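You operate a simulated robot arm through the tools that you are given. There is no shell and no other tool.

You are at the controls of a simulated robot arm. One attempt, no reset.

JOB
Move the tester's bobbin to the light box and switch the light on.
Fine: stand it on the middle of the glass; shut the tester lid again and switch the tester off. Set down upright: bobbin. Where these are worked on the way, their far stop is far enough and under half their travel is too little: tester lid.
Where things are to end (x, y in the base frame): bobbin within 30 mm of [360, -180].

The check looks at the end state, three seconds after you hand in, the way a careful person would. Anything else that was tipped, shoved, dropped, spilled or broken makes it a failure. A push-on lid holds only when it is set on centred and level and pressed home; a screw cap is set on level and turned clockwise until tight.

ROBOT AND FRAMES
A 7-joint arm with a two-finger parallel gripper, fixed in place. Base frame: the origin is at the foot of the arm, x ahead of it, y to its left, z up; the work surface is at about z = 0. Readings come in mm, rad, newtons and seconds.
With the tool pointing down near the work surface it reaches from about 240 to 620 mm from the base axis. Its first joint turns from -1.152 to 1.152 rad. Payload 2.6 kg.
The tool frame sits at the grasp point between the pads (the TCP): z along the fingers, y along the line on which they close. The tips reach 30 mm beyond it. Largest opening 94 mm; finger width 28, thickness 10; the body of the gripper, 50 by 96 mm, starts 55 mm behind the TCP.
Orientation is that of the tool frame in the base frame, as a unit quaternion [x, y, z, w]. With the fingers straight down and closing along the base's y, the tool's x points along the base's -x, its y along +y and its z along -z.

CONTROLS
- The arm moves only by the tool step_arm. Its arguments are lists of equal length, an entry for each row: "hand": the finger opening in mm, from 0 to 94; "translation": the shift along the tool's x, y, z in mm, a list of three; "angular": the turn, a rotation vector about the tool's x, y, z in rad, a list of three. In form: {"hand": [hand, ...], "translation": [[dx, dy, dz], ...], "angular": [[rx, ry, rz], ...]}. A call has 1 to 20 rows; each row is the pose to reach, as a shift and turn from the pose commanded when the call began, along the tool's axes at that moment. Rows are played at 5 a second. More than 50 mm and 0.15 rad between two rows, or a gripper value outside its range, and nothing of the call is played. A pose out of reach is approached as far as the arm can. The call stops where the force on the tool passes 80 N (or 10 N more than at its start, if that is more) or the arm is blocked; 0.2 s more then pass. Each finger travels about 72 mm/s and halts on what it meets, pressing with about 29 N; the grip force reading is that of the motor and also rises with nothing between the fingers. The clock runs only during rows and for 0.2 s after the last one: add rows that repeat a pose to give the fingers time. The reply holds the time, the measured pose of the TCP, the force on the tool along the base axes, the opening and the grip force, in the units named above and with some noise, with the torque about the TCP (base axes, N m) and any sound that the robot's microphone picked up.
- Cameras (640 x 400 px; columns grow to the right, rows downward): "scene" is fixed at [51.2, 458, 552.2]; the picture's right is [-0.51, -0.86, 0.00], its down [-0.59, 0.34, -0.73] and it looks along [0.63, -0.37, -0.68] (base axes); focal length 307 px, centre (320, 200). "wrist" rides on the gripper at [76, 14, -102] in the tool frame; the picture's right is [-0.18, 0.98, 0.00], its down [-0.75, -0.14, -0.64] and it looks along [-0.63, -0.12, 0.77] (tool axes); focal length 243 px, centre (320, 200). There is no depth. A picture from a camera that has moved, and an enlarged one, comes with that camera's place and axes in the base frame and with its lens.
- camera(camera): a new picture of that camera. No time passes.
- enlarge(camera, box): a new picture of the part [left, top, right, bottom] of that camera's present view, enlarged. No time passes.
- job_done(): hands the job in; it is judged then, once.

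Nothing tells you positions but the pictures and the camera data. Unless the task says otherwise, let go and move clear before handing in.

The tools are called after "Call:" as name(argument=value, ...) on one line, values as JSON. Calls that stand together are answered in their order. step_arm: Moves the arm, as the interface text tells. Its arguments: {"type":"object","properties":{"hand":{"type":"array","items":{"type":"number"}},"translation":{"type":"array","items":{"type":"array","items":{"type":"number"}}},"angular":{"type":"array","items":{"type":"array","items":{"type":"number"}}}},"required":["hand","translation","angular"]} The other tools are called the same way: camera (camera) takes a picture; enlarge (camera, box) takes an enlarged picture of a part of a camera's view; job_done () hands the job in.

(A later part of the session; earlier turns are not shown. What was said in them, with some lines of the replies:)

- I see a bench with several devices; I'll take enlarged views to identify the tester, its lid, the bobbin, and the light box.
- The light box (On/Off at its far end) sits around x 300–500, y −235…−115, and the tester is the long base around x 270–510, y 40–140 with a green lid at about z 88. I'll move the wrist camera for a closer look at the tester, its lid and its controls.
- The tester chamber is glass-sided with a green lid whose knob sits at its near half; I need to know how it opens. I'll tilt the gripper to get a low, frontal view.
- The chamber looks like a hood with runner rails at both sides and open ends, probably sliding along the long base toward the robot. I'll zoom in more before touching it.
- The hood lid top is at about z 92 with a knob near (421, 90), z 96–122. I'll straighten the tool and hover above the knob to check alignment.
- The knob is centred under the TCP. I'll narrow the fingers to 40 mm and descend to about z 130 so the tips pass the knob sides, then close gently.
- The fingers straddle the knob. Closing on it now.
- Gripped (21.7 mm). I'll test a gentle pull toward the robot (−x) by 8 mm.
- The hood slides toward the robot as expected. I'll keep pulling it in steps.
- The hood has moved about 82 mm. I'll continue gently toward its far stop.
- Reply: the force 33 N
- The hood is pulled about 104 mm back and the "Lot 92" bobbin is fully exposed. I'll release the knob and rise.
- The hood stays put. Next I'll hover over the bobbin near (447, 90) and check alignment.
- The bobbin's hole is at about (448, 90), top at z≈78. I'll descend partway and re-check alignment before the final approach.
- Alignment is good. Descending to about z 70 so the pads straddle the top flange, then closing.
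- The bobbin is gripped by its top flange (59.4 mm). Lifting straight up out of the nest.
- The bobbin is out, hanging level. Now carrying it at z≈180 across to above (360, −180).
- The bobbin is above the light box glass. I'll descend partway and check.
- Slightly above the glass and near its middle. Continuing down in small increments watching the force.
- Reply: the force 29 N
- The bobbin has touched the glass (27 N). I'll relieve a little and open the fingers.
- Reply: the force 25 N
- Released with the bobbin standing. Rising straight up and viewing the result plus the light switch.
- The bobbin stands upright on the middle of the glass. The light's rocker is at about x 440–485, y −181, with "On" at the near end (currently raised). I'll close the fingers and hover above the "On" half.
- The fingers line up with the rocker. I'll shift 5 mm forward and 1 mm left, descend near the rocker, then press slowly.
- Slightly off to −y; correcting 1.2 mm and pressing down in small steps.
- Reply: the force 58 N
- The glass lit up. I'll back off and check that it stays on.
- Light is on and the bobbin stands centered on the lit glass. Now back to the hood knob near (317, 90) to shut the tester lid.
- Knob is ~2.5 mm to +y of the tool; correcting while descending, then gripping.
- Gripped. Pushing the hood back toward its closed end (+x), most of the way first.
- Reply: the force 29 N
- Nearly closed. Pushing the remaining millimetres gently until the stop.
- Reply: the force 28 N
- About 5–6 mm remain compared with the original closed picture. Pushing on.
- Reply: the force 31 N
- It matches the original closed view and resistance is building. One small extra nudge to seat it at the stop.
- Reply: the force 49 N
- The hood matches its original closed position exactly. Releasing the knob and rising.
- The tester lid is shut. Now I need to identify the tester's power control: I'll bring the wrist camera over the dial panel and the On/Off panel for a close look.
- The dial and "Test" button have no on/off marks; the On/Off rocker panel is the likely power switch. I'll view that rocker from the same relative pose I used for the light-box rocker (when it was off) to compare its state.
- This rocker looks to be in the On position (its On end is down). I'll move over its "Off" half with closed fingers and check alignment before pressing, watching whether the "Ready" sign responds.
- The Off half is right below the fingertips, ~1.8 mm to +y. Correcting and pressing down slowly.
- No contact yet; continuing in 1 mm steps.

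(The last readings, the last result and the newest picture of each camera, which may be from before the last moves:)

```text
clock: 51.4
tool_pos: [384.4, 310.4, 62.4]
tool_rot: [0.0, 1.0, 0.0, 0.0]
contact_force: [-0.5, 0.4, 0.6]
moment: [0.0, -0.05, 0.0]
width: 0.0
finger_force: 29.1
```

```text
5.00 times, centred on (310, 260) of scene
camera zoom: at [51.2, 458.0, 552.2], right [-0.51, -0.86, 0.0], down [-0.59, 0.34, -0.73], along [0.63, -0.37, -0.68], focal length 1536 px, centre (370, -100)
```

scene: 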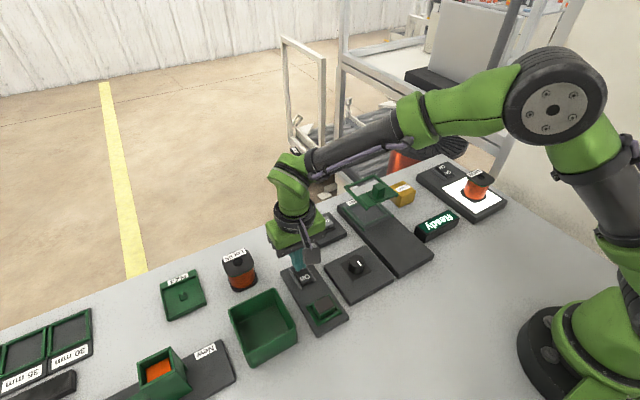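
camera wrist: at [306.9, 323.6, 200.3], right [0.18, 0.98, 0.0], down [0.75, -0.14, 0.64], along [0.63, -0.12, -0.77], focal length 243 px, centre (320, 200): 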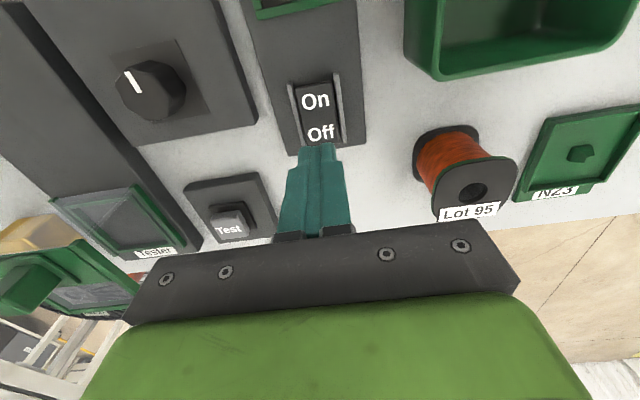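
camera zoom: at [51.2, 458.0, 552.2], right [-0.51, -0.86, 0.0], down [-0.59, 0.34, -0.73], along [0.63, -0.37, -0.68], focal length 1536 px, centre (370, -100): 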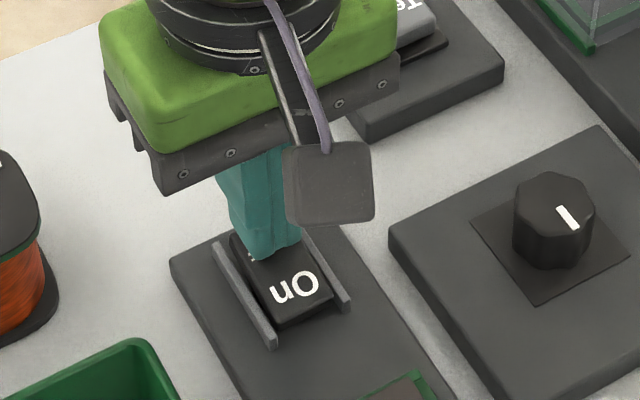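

Call:
step_arm(hand=[0, 0, 0], translation=[[0, 0, 1], [0, 0, 2], [0, 0, 2.5]], angular=[[0, 0, 0], [0, 0, 0], [0, 0, 0]])

Call:
camera(camera="scene")

Call:
enlarge(camera="scene", box=[260, 220, 360, 300])

```text
clock: 52.2
tool_pos: [387.2, 310.9, 61.2]
tool_rot: [0.0, 1.0, 0.0, 0.0]
contact_force: [1.8, -2.3, 1.9]
moment: [-0.04, -0.09, -0.07]
width: 0.1
finger_force: 29.3
```

```text
taken
```

scene: 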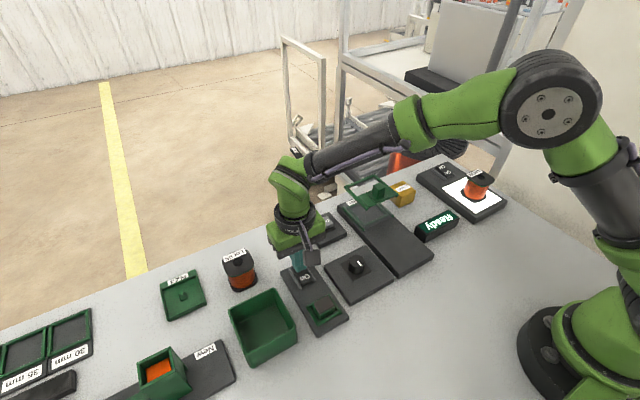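

```text
5.00 times, centred on (310, 260) of scene
camera zoom: at [51.2, 458.0, 552.2], right [-0.51, -0.86, 0.0], down [-0.59, 0.34, -0.73], along [0.63, -0.37, -0.68], focal length 1536 px, centre (370, -100)
```

zoom: 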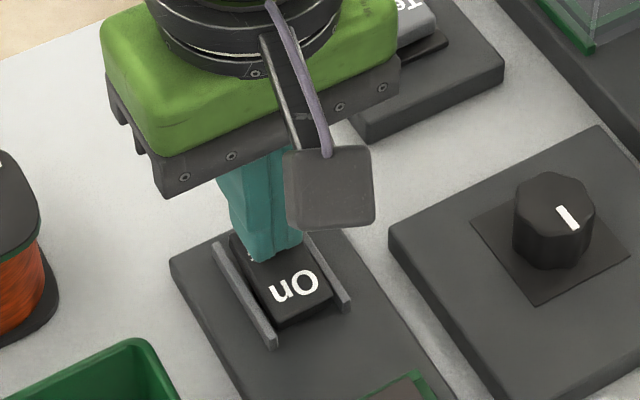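

Contact beginning (≈2 N). Pressing a bit further.

Call:
step_arm(hand=[0, 0, 0], translation=[[0, 0, 1], [0, 0, 2], [0, 0, 2]], angular=[[0, 0, 0], [0, 0, 0], [0, 0, 0]])

Call:
camera(camera="scene")

Call:
enlarge(camera="scene", box=[260, 240, 360, 340])

```text
clock: 53.0
tool_pos: [385.3, 309.9, 59.0]
tool_rot: [0.0, 1.0, 0.0, 0.0]
contact_force: [0.7, 0.7, -0.1]
moment: [-0.02, 0.0, 0.0]
width: 0.0
finger_force: 28.8
```

```text
taken
```

scene: 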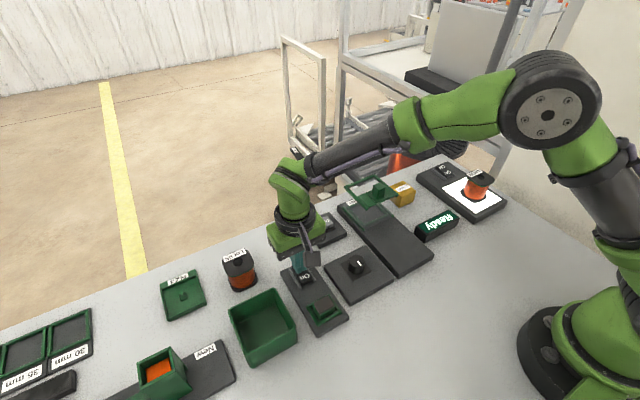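

```text
4.00 times, centred on (310, 290) of scene
camera zoom: at [51.2, 458.0, 552.2], right [-0.51, -0.86, 0.0], down [-0.59, 0.34, -0.73], along [0.63, -0.37, -0.68], focal length 1229 px, centre (360, -160)
```

zoom: 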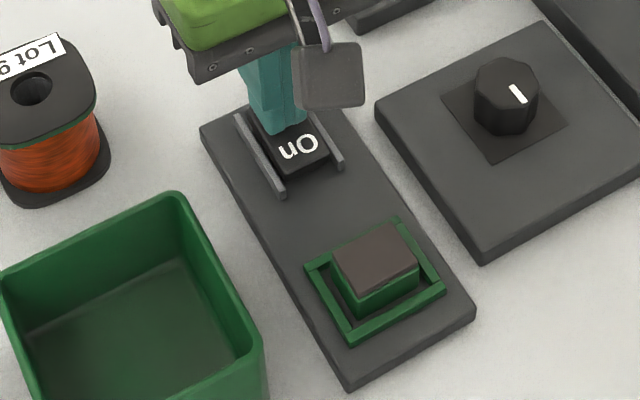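

The resistance vanished — the rocker seems to have flipped to Off. Checking the Ready sign and the pad for changes.

Call:
enlarge(camera="scene", box=[405, 200, 470, 250])

Call:
enlarge(camera="scene", box=[295, 285, 355, 340])

Call:
enlarge(camera="scene", box=[285, 250, 335, 285])

Call:
enlarge(camera="scene", box=[330, 160, 430, 260])

```text
8.00 times, centred on (438, 225) of scene
camera zoom: at [51.2, 458.0, 552.2], right [-0.51, -0.86, 0.0], down [-0.59, 0.34, -0.73], along [0.63, -0.37, -0.68], focal length 2458 px, centre (-620, 0)
```

zoom: 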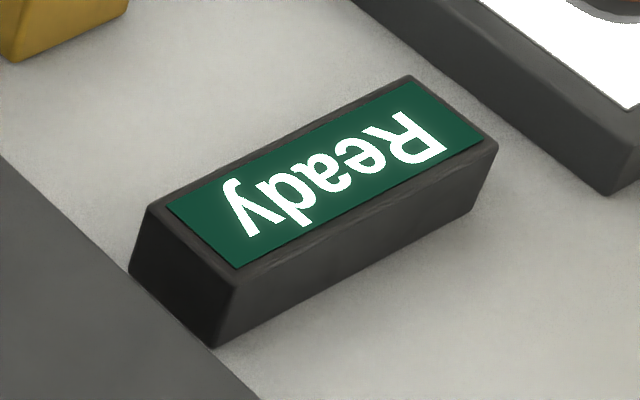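

```text
7.27 times, centred on (325, 312) of scene
camera zoom: at [51.2, 458.0, 552.2], right [-0.51, -0.86, 0.0], down [-0.59, 0.34, -0.73], along [0.63, -0.37, -0.68], focal length 2234 px, centre (284, -618)
```

zoom: 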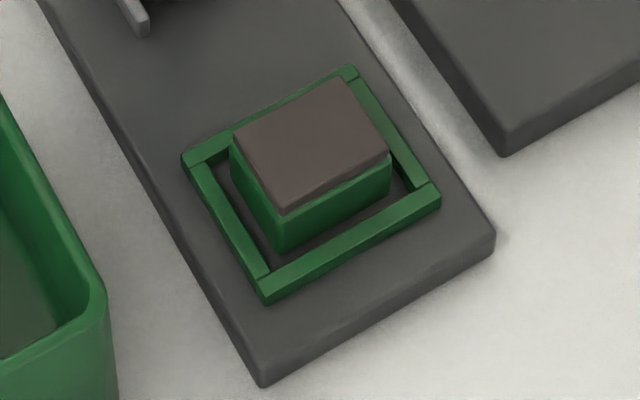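

```text
11.43 times, centred on (310, 268) of scene
camera zoom: at [51.2, 458.0, 552.2], right [-0.51, -0.86, 0.0], down [-0.59, 0.34, -0.73], along [0.63, -0.37, -0.68], focal length 3511 px, centre (434, -571)
```

zoom: 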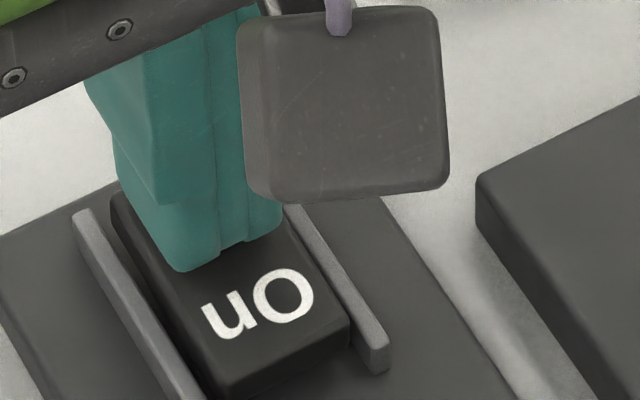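

```text
4.00 times, centred on (380, 210) of scene
camera zoom: at [51.2, 458.0, 552.2], right [-0.51, -0.86, 0.0], down [-0.59, 0.34, -0.73], along [0.63, -0.37, -0.68], focal length 1229 px, centre (80, 160)
```

zoom: 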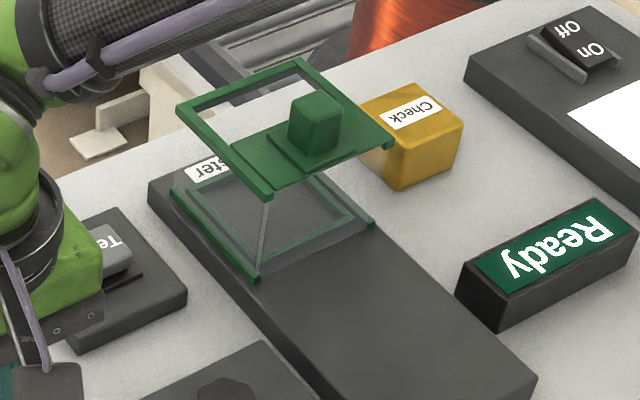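

Call:
step_arm(hand=[0, 0, 0, 0, 0, 0], translation=[[0, 0, -10], [0, 0, -40], [0, 0, -80], [0, 0, -120], [40, 0, -140], [40, 0, -140]], angular=[[0, 0, 0], [0, 0, 0], [0, 0, 0], [0, 0, 0], [0, 0, 0], [0, 0, 0]])

Call:
enlarge(camera="scene", box=[285, 250, 335, 285])

Call:
enlarge(camera="scene", box=[295, 285, 355, 340])

Call:
enlarge(camera="scene", box=[405, 200, 470, 250])

Call:
camera(camera="wrist")

```text
clock: 54.4
tool_pos: [345.2, 308.3, 198.7]
tool_rot: [0.0, 1.0, 0.0, 0.0]
contact_force: [-0.1, -0.6, 0.2]
moment: [-0.02, 0.0, 0.01]
width: 0.0
finger_force: 29.2
```

```text
11.43 times, centred on (310, 268) of scene
camera zoom: at [51.2, 458.0, 552.2], right [-0.51, -0.86, 0.0], down [-0.59, 0.34, -0.73], along [0.63, -0.37, -0.68], focal length 3511 px, centre (434, -571)
```

zoom: 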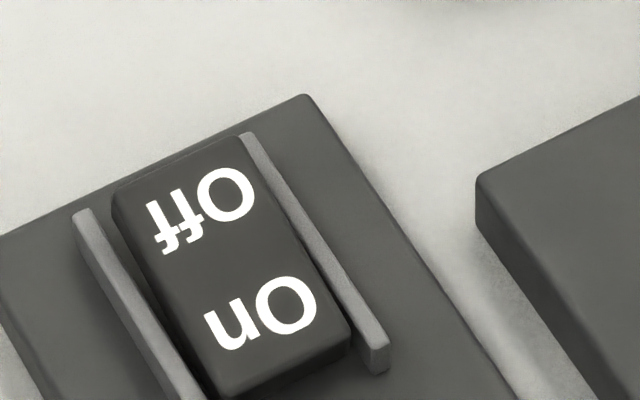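

```text
7.27 times, centred on (325, 312) of scene
camera zoom: at [51.2, 458.0, 552.2], right [-0.51, -0.86, 0.0], down [-0.59, 0.34, -0.73], along [0.63, -0.37, -0.68], focal length 2234 px, centre (284, -618)
```

zoom: 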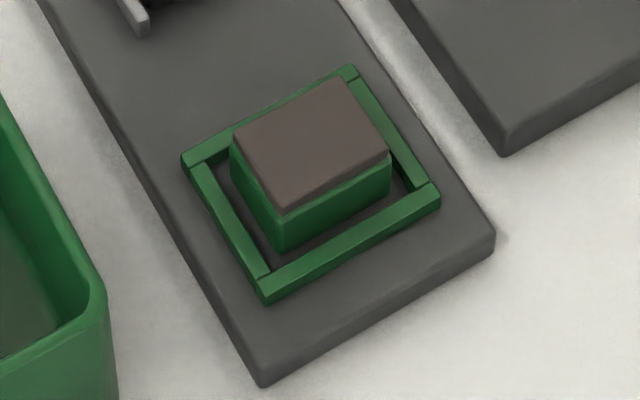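

```text
8.00 times, centred on (438, 225) of scene
camera zoom: at [51.2, 458.0, 552.2], right [-0.51, -0.86, 0.0], down [-0.59, 0.34, -0.73], along [0.63, -0.37, -0.68], focal length 2458 px, centre (-620, 0)
```

zoom: 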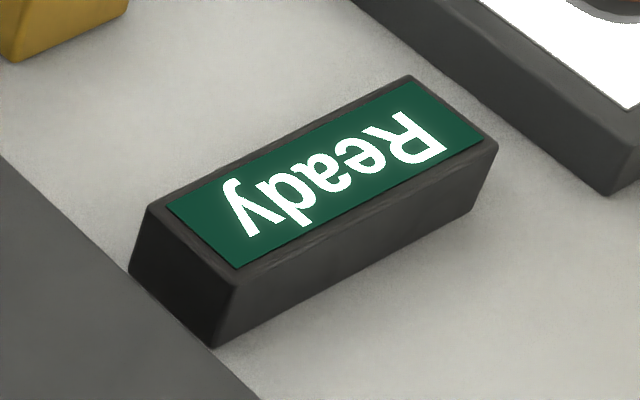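

```text
taken
camera wrist: at [266.9, 322.4, 302.3], right [0.18, 0.98, 0.0], down [0.75, -0.14, 0.64], along [0.63, -0.12, -0.77], focal length 243 px, centre (320, 200)
```

wrist: 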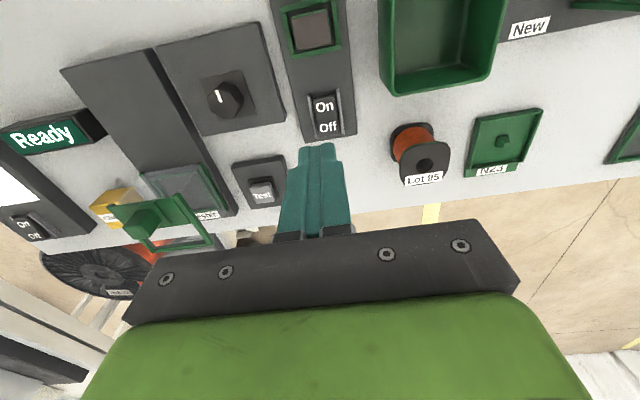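

The rocker sprang back and looks unchanged — that panel is thinner than the light box, so I had barely touched it. I'll go back down and press it through, still watching for any response.

Call:
step_arm(hand=[0, 0, 0, 0, 0, 0, 0], translation=[[-20, 0, 0], [-40, 0, 10], [-40, 0, 50], [-40, 0, 90], [-40, 0, 120], [-40, 0, 134], [-40, 0, 138]], angular=[[0, 0, 0], [0, 0, 0], [0, 0, 0], [0, 0, 0], [0, 0, 0], [0, 0, 0], [0, 0, 0]])

Call:
enlarge(camera="wrist", box=[240, 80, 400, 200])

```text
clock: 56.0
tool_pos: [385.2, 310.1, 61.6]
tool_rot: [0.001, 1.0, 0.001, 0.001]
contact_force: [1.9, -0.7, 2.2]
moment: [-0.01, -0.08, 0.01]
width: 0.0
finger_force: 29.3
```

```text
3.33 times, centred on (320, 140) of wrist
camera zoom: at [308.4, 324.7, 163.7], right [0.19, 0.98, 0.0], down [0.75, -0.14, 0.64], along [0.63, -0.12, -0.77], focal length 809 px, centre (320, 400)
```

zoom: 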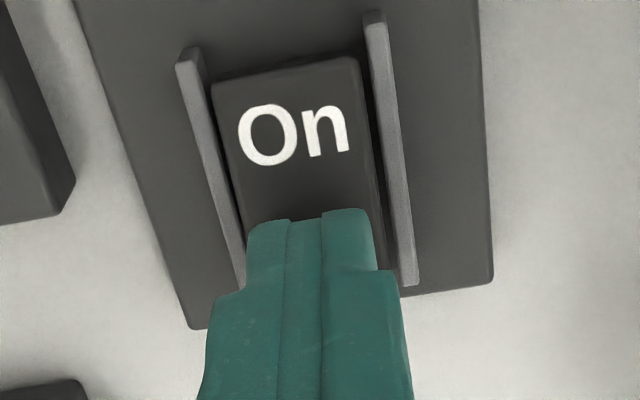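

Call:
step_arm(hand=[0, 0, 0, 0], translation=[[0, 0, 1], [0, 0, 2], [0, 0, 3], [0, 0, 4]], angular=[[0, 0, 0], [0, 0, 0], [0, 0, 0], [0, 0, 0]])

Call:
enlarge(camera="wrist", box=[240, 40, 400, 200])

Call:
enlarge(camera="scene", box=[260, 240, 360, 340])

Call:
camera(camera="scene")

```text
clock: 57.0
tool_pos: [385.1, 310.4, 58.4]
tool_rot: [0.001, 1.0, 0.0, 0.0]
contact_force: [-5.8, -3.5, 12.1]
moment: [-0.17, 0.37, 0.05]
width: 0.0
finger_force: 28.8
```

```text
2.50 times, centred on (320, 120) of wrist
camera zoom: at [307.8, 325.7, 160.6], right [0.19, 0.98, 0.0], down [0.75, -0.14, 0.64], along [0.63, -0.12, -0.77], focal length 606 px, centre (320, 400)
```

zoom: 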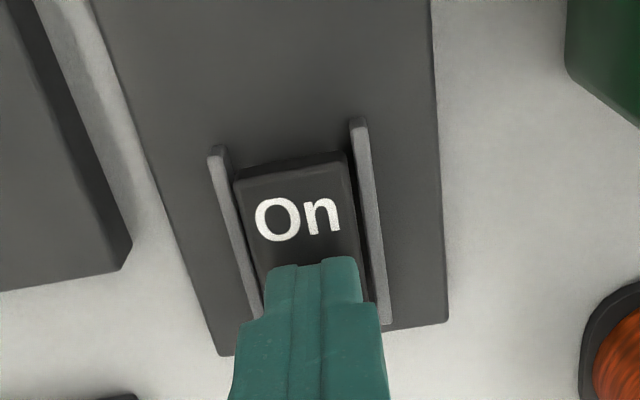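

```text
4.00 times, centred on (310, 290) of scene
camera zoom: at [51.1, 458.0, 552.3], right [-0.51, -0.86, 0.0], down [-0.59, 0.34, -0.73], along [0.63, -0.37, -0.68], focal length 1229 px, centre (360, -160)
```

zoom: 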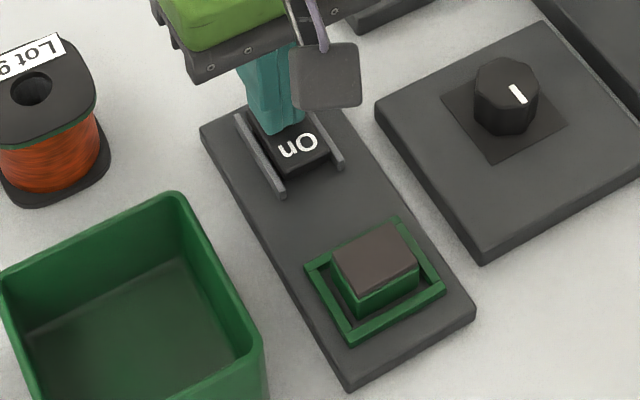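

```text
taken
```

scene: 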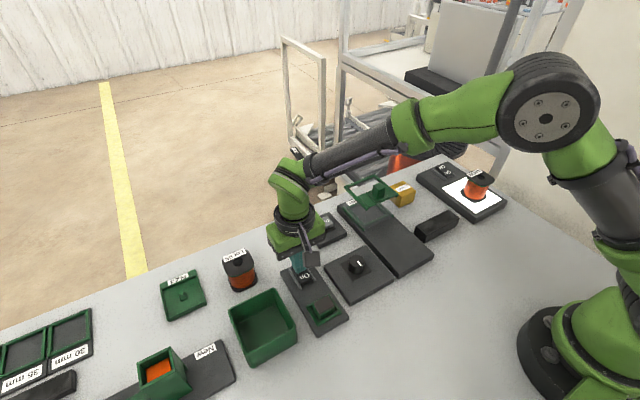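

The "Ready" sign went dark as the rocker went over to Off. I'll retract and verify it stays off.

Call:
step_arm(hand=[0, 0, 0, 0, 0, 0], translation=[[0, 0, -4], [0, 0, -20], [0, 0, -60], [0, 0, -100], [20, 0, -140], [40, 0, -140]], angular=[[0, 0, 0], [0, 0, 0], [0, 0, 0], [0, 0, 0], [0, 0, 0], [0, 0, 0]])

Call:
camera(camera="scene")

Call:
enlarge(camera="scene", box=[285, 250, 335, 285])

Call:
enlarge(camera="scene", box=[295, 285, 355, 340])

Call:
enlarge(camera="scene", box=[330, 160, 470, 260])

```text
clock: 58.4
tool_pos: [342.2, 311.0, 197.7]
tool_rot: [-0.001, 1.0, 0.0, 0.0]
contact_force: [0.9, 0.6, 0.6]
moment: [0.04, 0.0, 0.0]
width: 0.0
finger_force: 29.3
```

```text
taken
```

scene: 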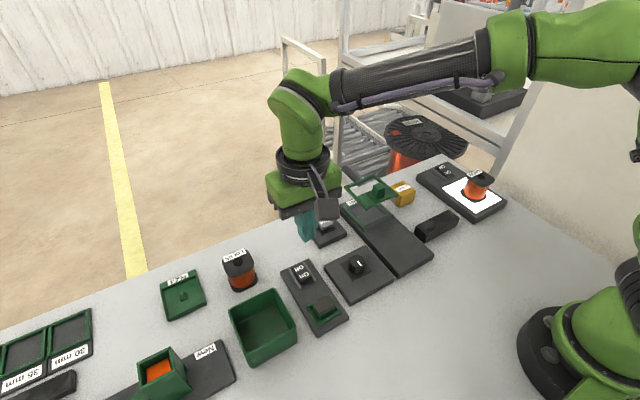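

```text
11.43 times, centred on (310, 268) of scene
camera zoom: at [51.2, 458.0, 552.2], right [-0.51, -0.86, 0.0], down [-0.59, 0.34, -0.73], along [0.63, -0.37, -0.68], focal length 3511 px, centre (434, -571)
```

zoom: 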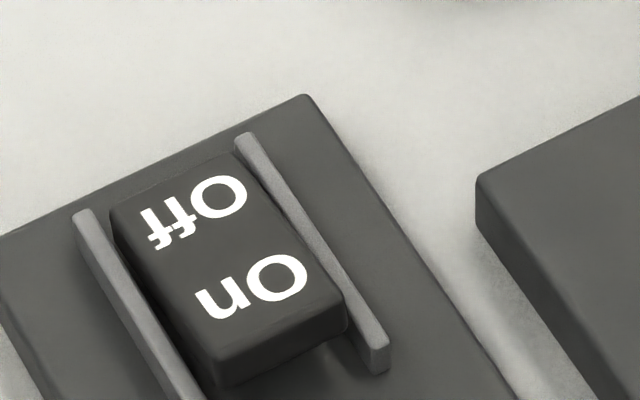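

```text
7.27 times, centred on (325, 312) of scene
camera zoom: at [51.2, 458.0, 552.2], right [-0.51, -0.86, 0.0], down [-0.59, 0.34, -0.73], along [0.63, -0.37, -0.68], focal length 2234 px, centre (284, -618)
```

zoom: 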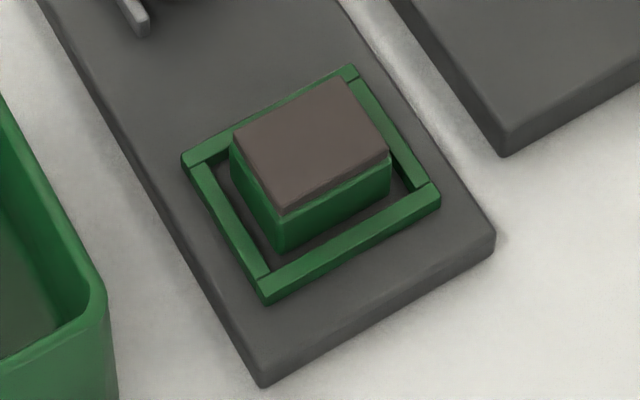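

```text
4.00 times, centred on (400, 210) of scene
camera zoom: at [51.2, 458.0, 552.2], right [-0.51, -0.86, 0.0], down [-0.59, 0.34, -0.73], along [0.63, -0.37, -0.68], focal length 1229 px, centre (0, 160)
```

zoom: 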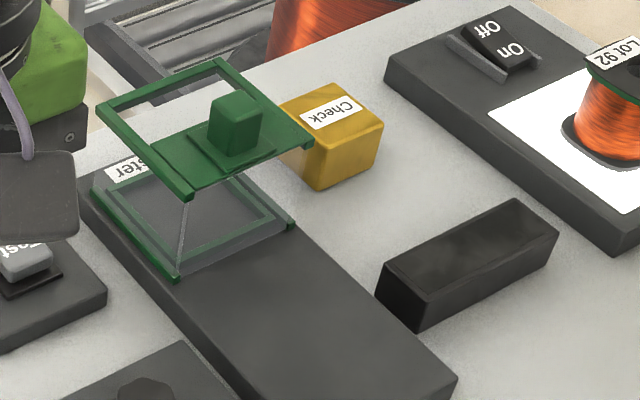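

Call:
enlarge(camera="scene", box=[335, 165, 415, 215])

Call:
enlarge(camera="scene", box=[410, 145, 520, 235])

```text
8.00 times, centred on (375, 190) of scene
camera zoom: at [51.2, 458.0, 552.2], right [-0.51, -0.86, 0.0], down [-0.59, 0.34, -0.73], along [0.63, -0.37, -0.68], focal length 2458 px, centre (-120, 280)
```

zoom: 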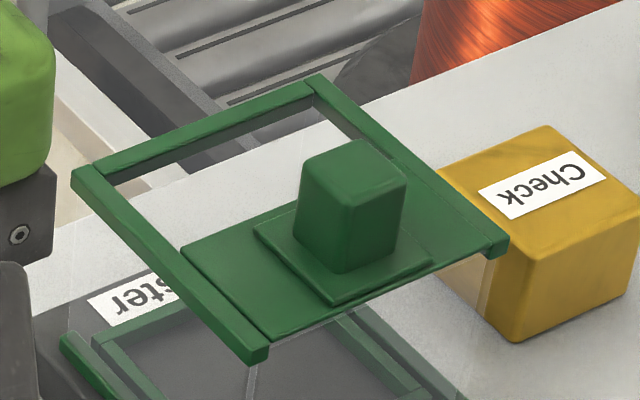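

```text
4.44 times, centred on (465, 190) of scene
camera zoom: at [51.2, 458.0, 552.2], right [-0.51, -0.86, 0.0], down [-0.59, 0.34, -0.73], along [0.63, -0.37, -0.68], focal length 1365 px, centre (-324, 244)
```

zoom: 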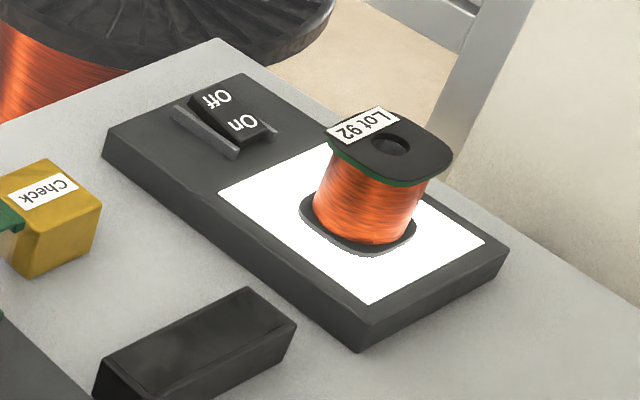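

The bobbin stands upright in the middle of the lit glass. The tester lid is back in its original closed position, the rocker is at Off and the Ready sign is dark. The arm is clear, so I'm handing the job in.

Call:
job_done()

```text
The job is handed in.
```

The job is handed in, with every part done as far as the pictures show:

- **Bobbin:** "Lot 92" stands upright on the light box glass at about (360, −181), within the 30 mm allowed.
- **Light:** it is on, and stayed on after I let go of the switch.
- **Tester lid:** I slid it about 104 mm toward the robot to take the bobbin out. It is now back against its stop and matches the starting picture.
- **Tester power:** I judged the unlabelled On/Off rocker panel left of the dial to be the tester's switch, since nothing marks it as such. Pressing it to Off made the "Ready" sign go dark, and it stayed dark.

My first press on that rocker did not go through and it sprang back; the second one worked. I saw nothing else moved or tipped, and the arm was clear when I handed in.
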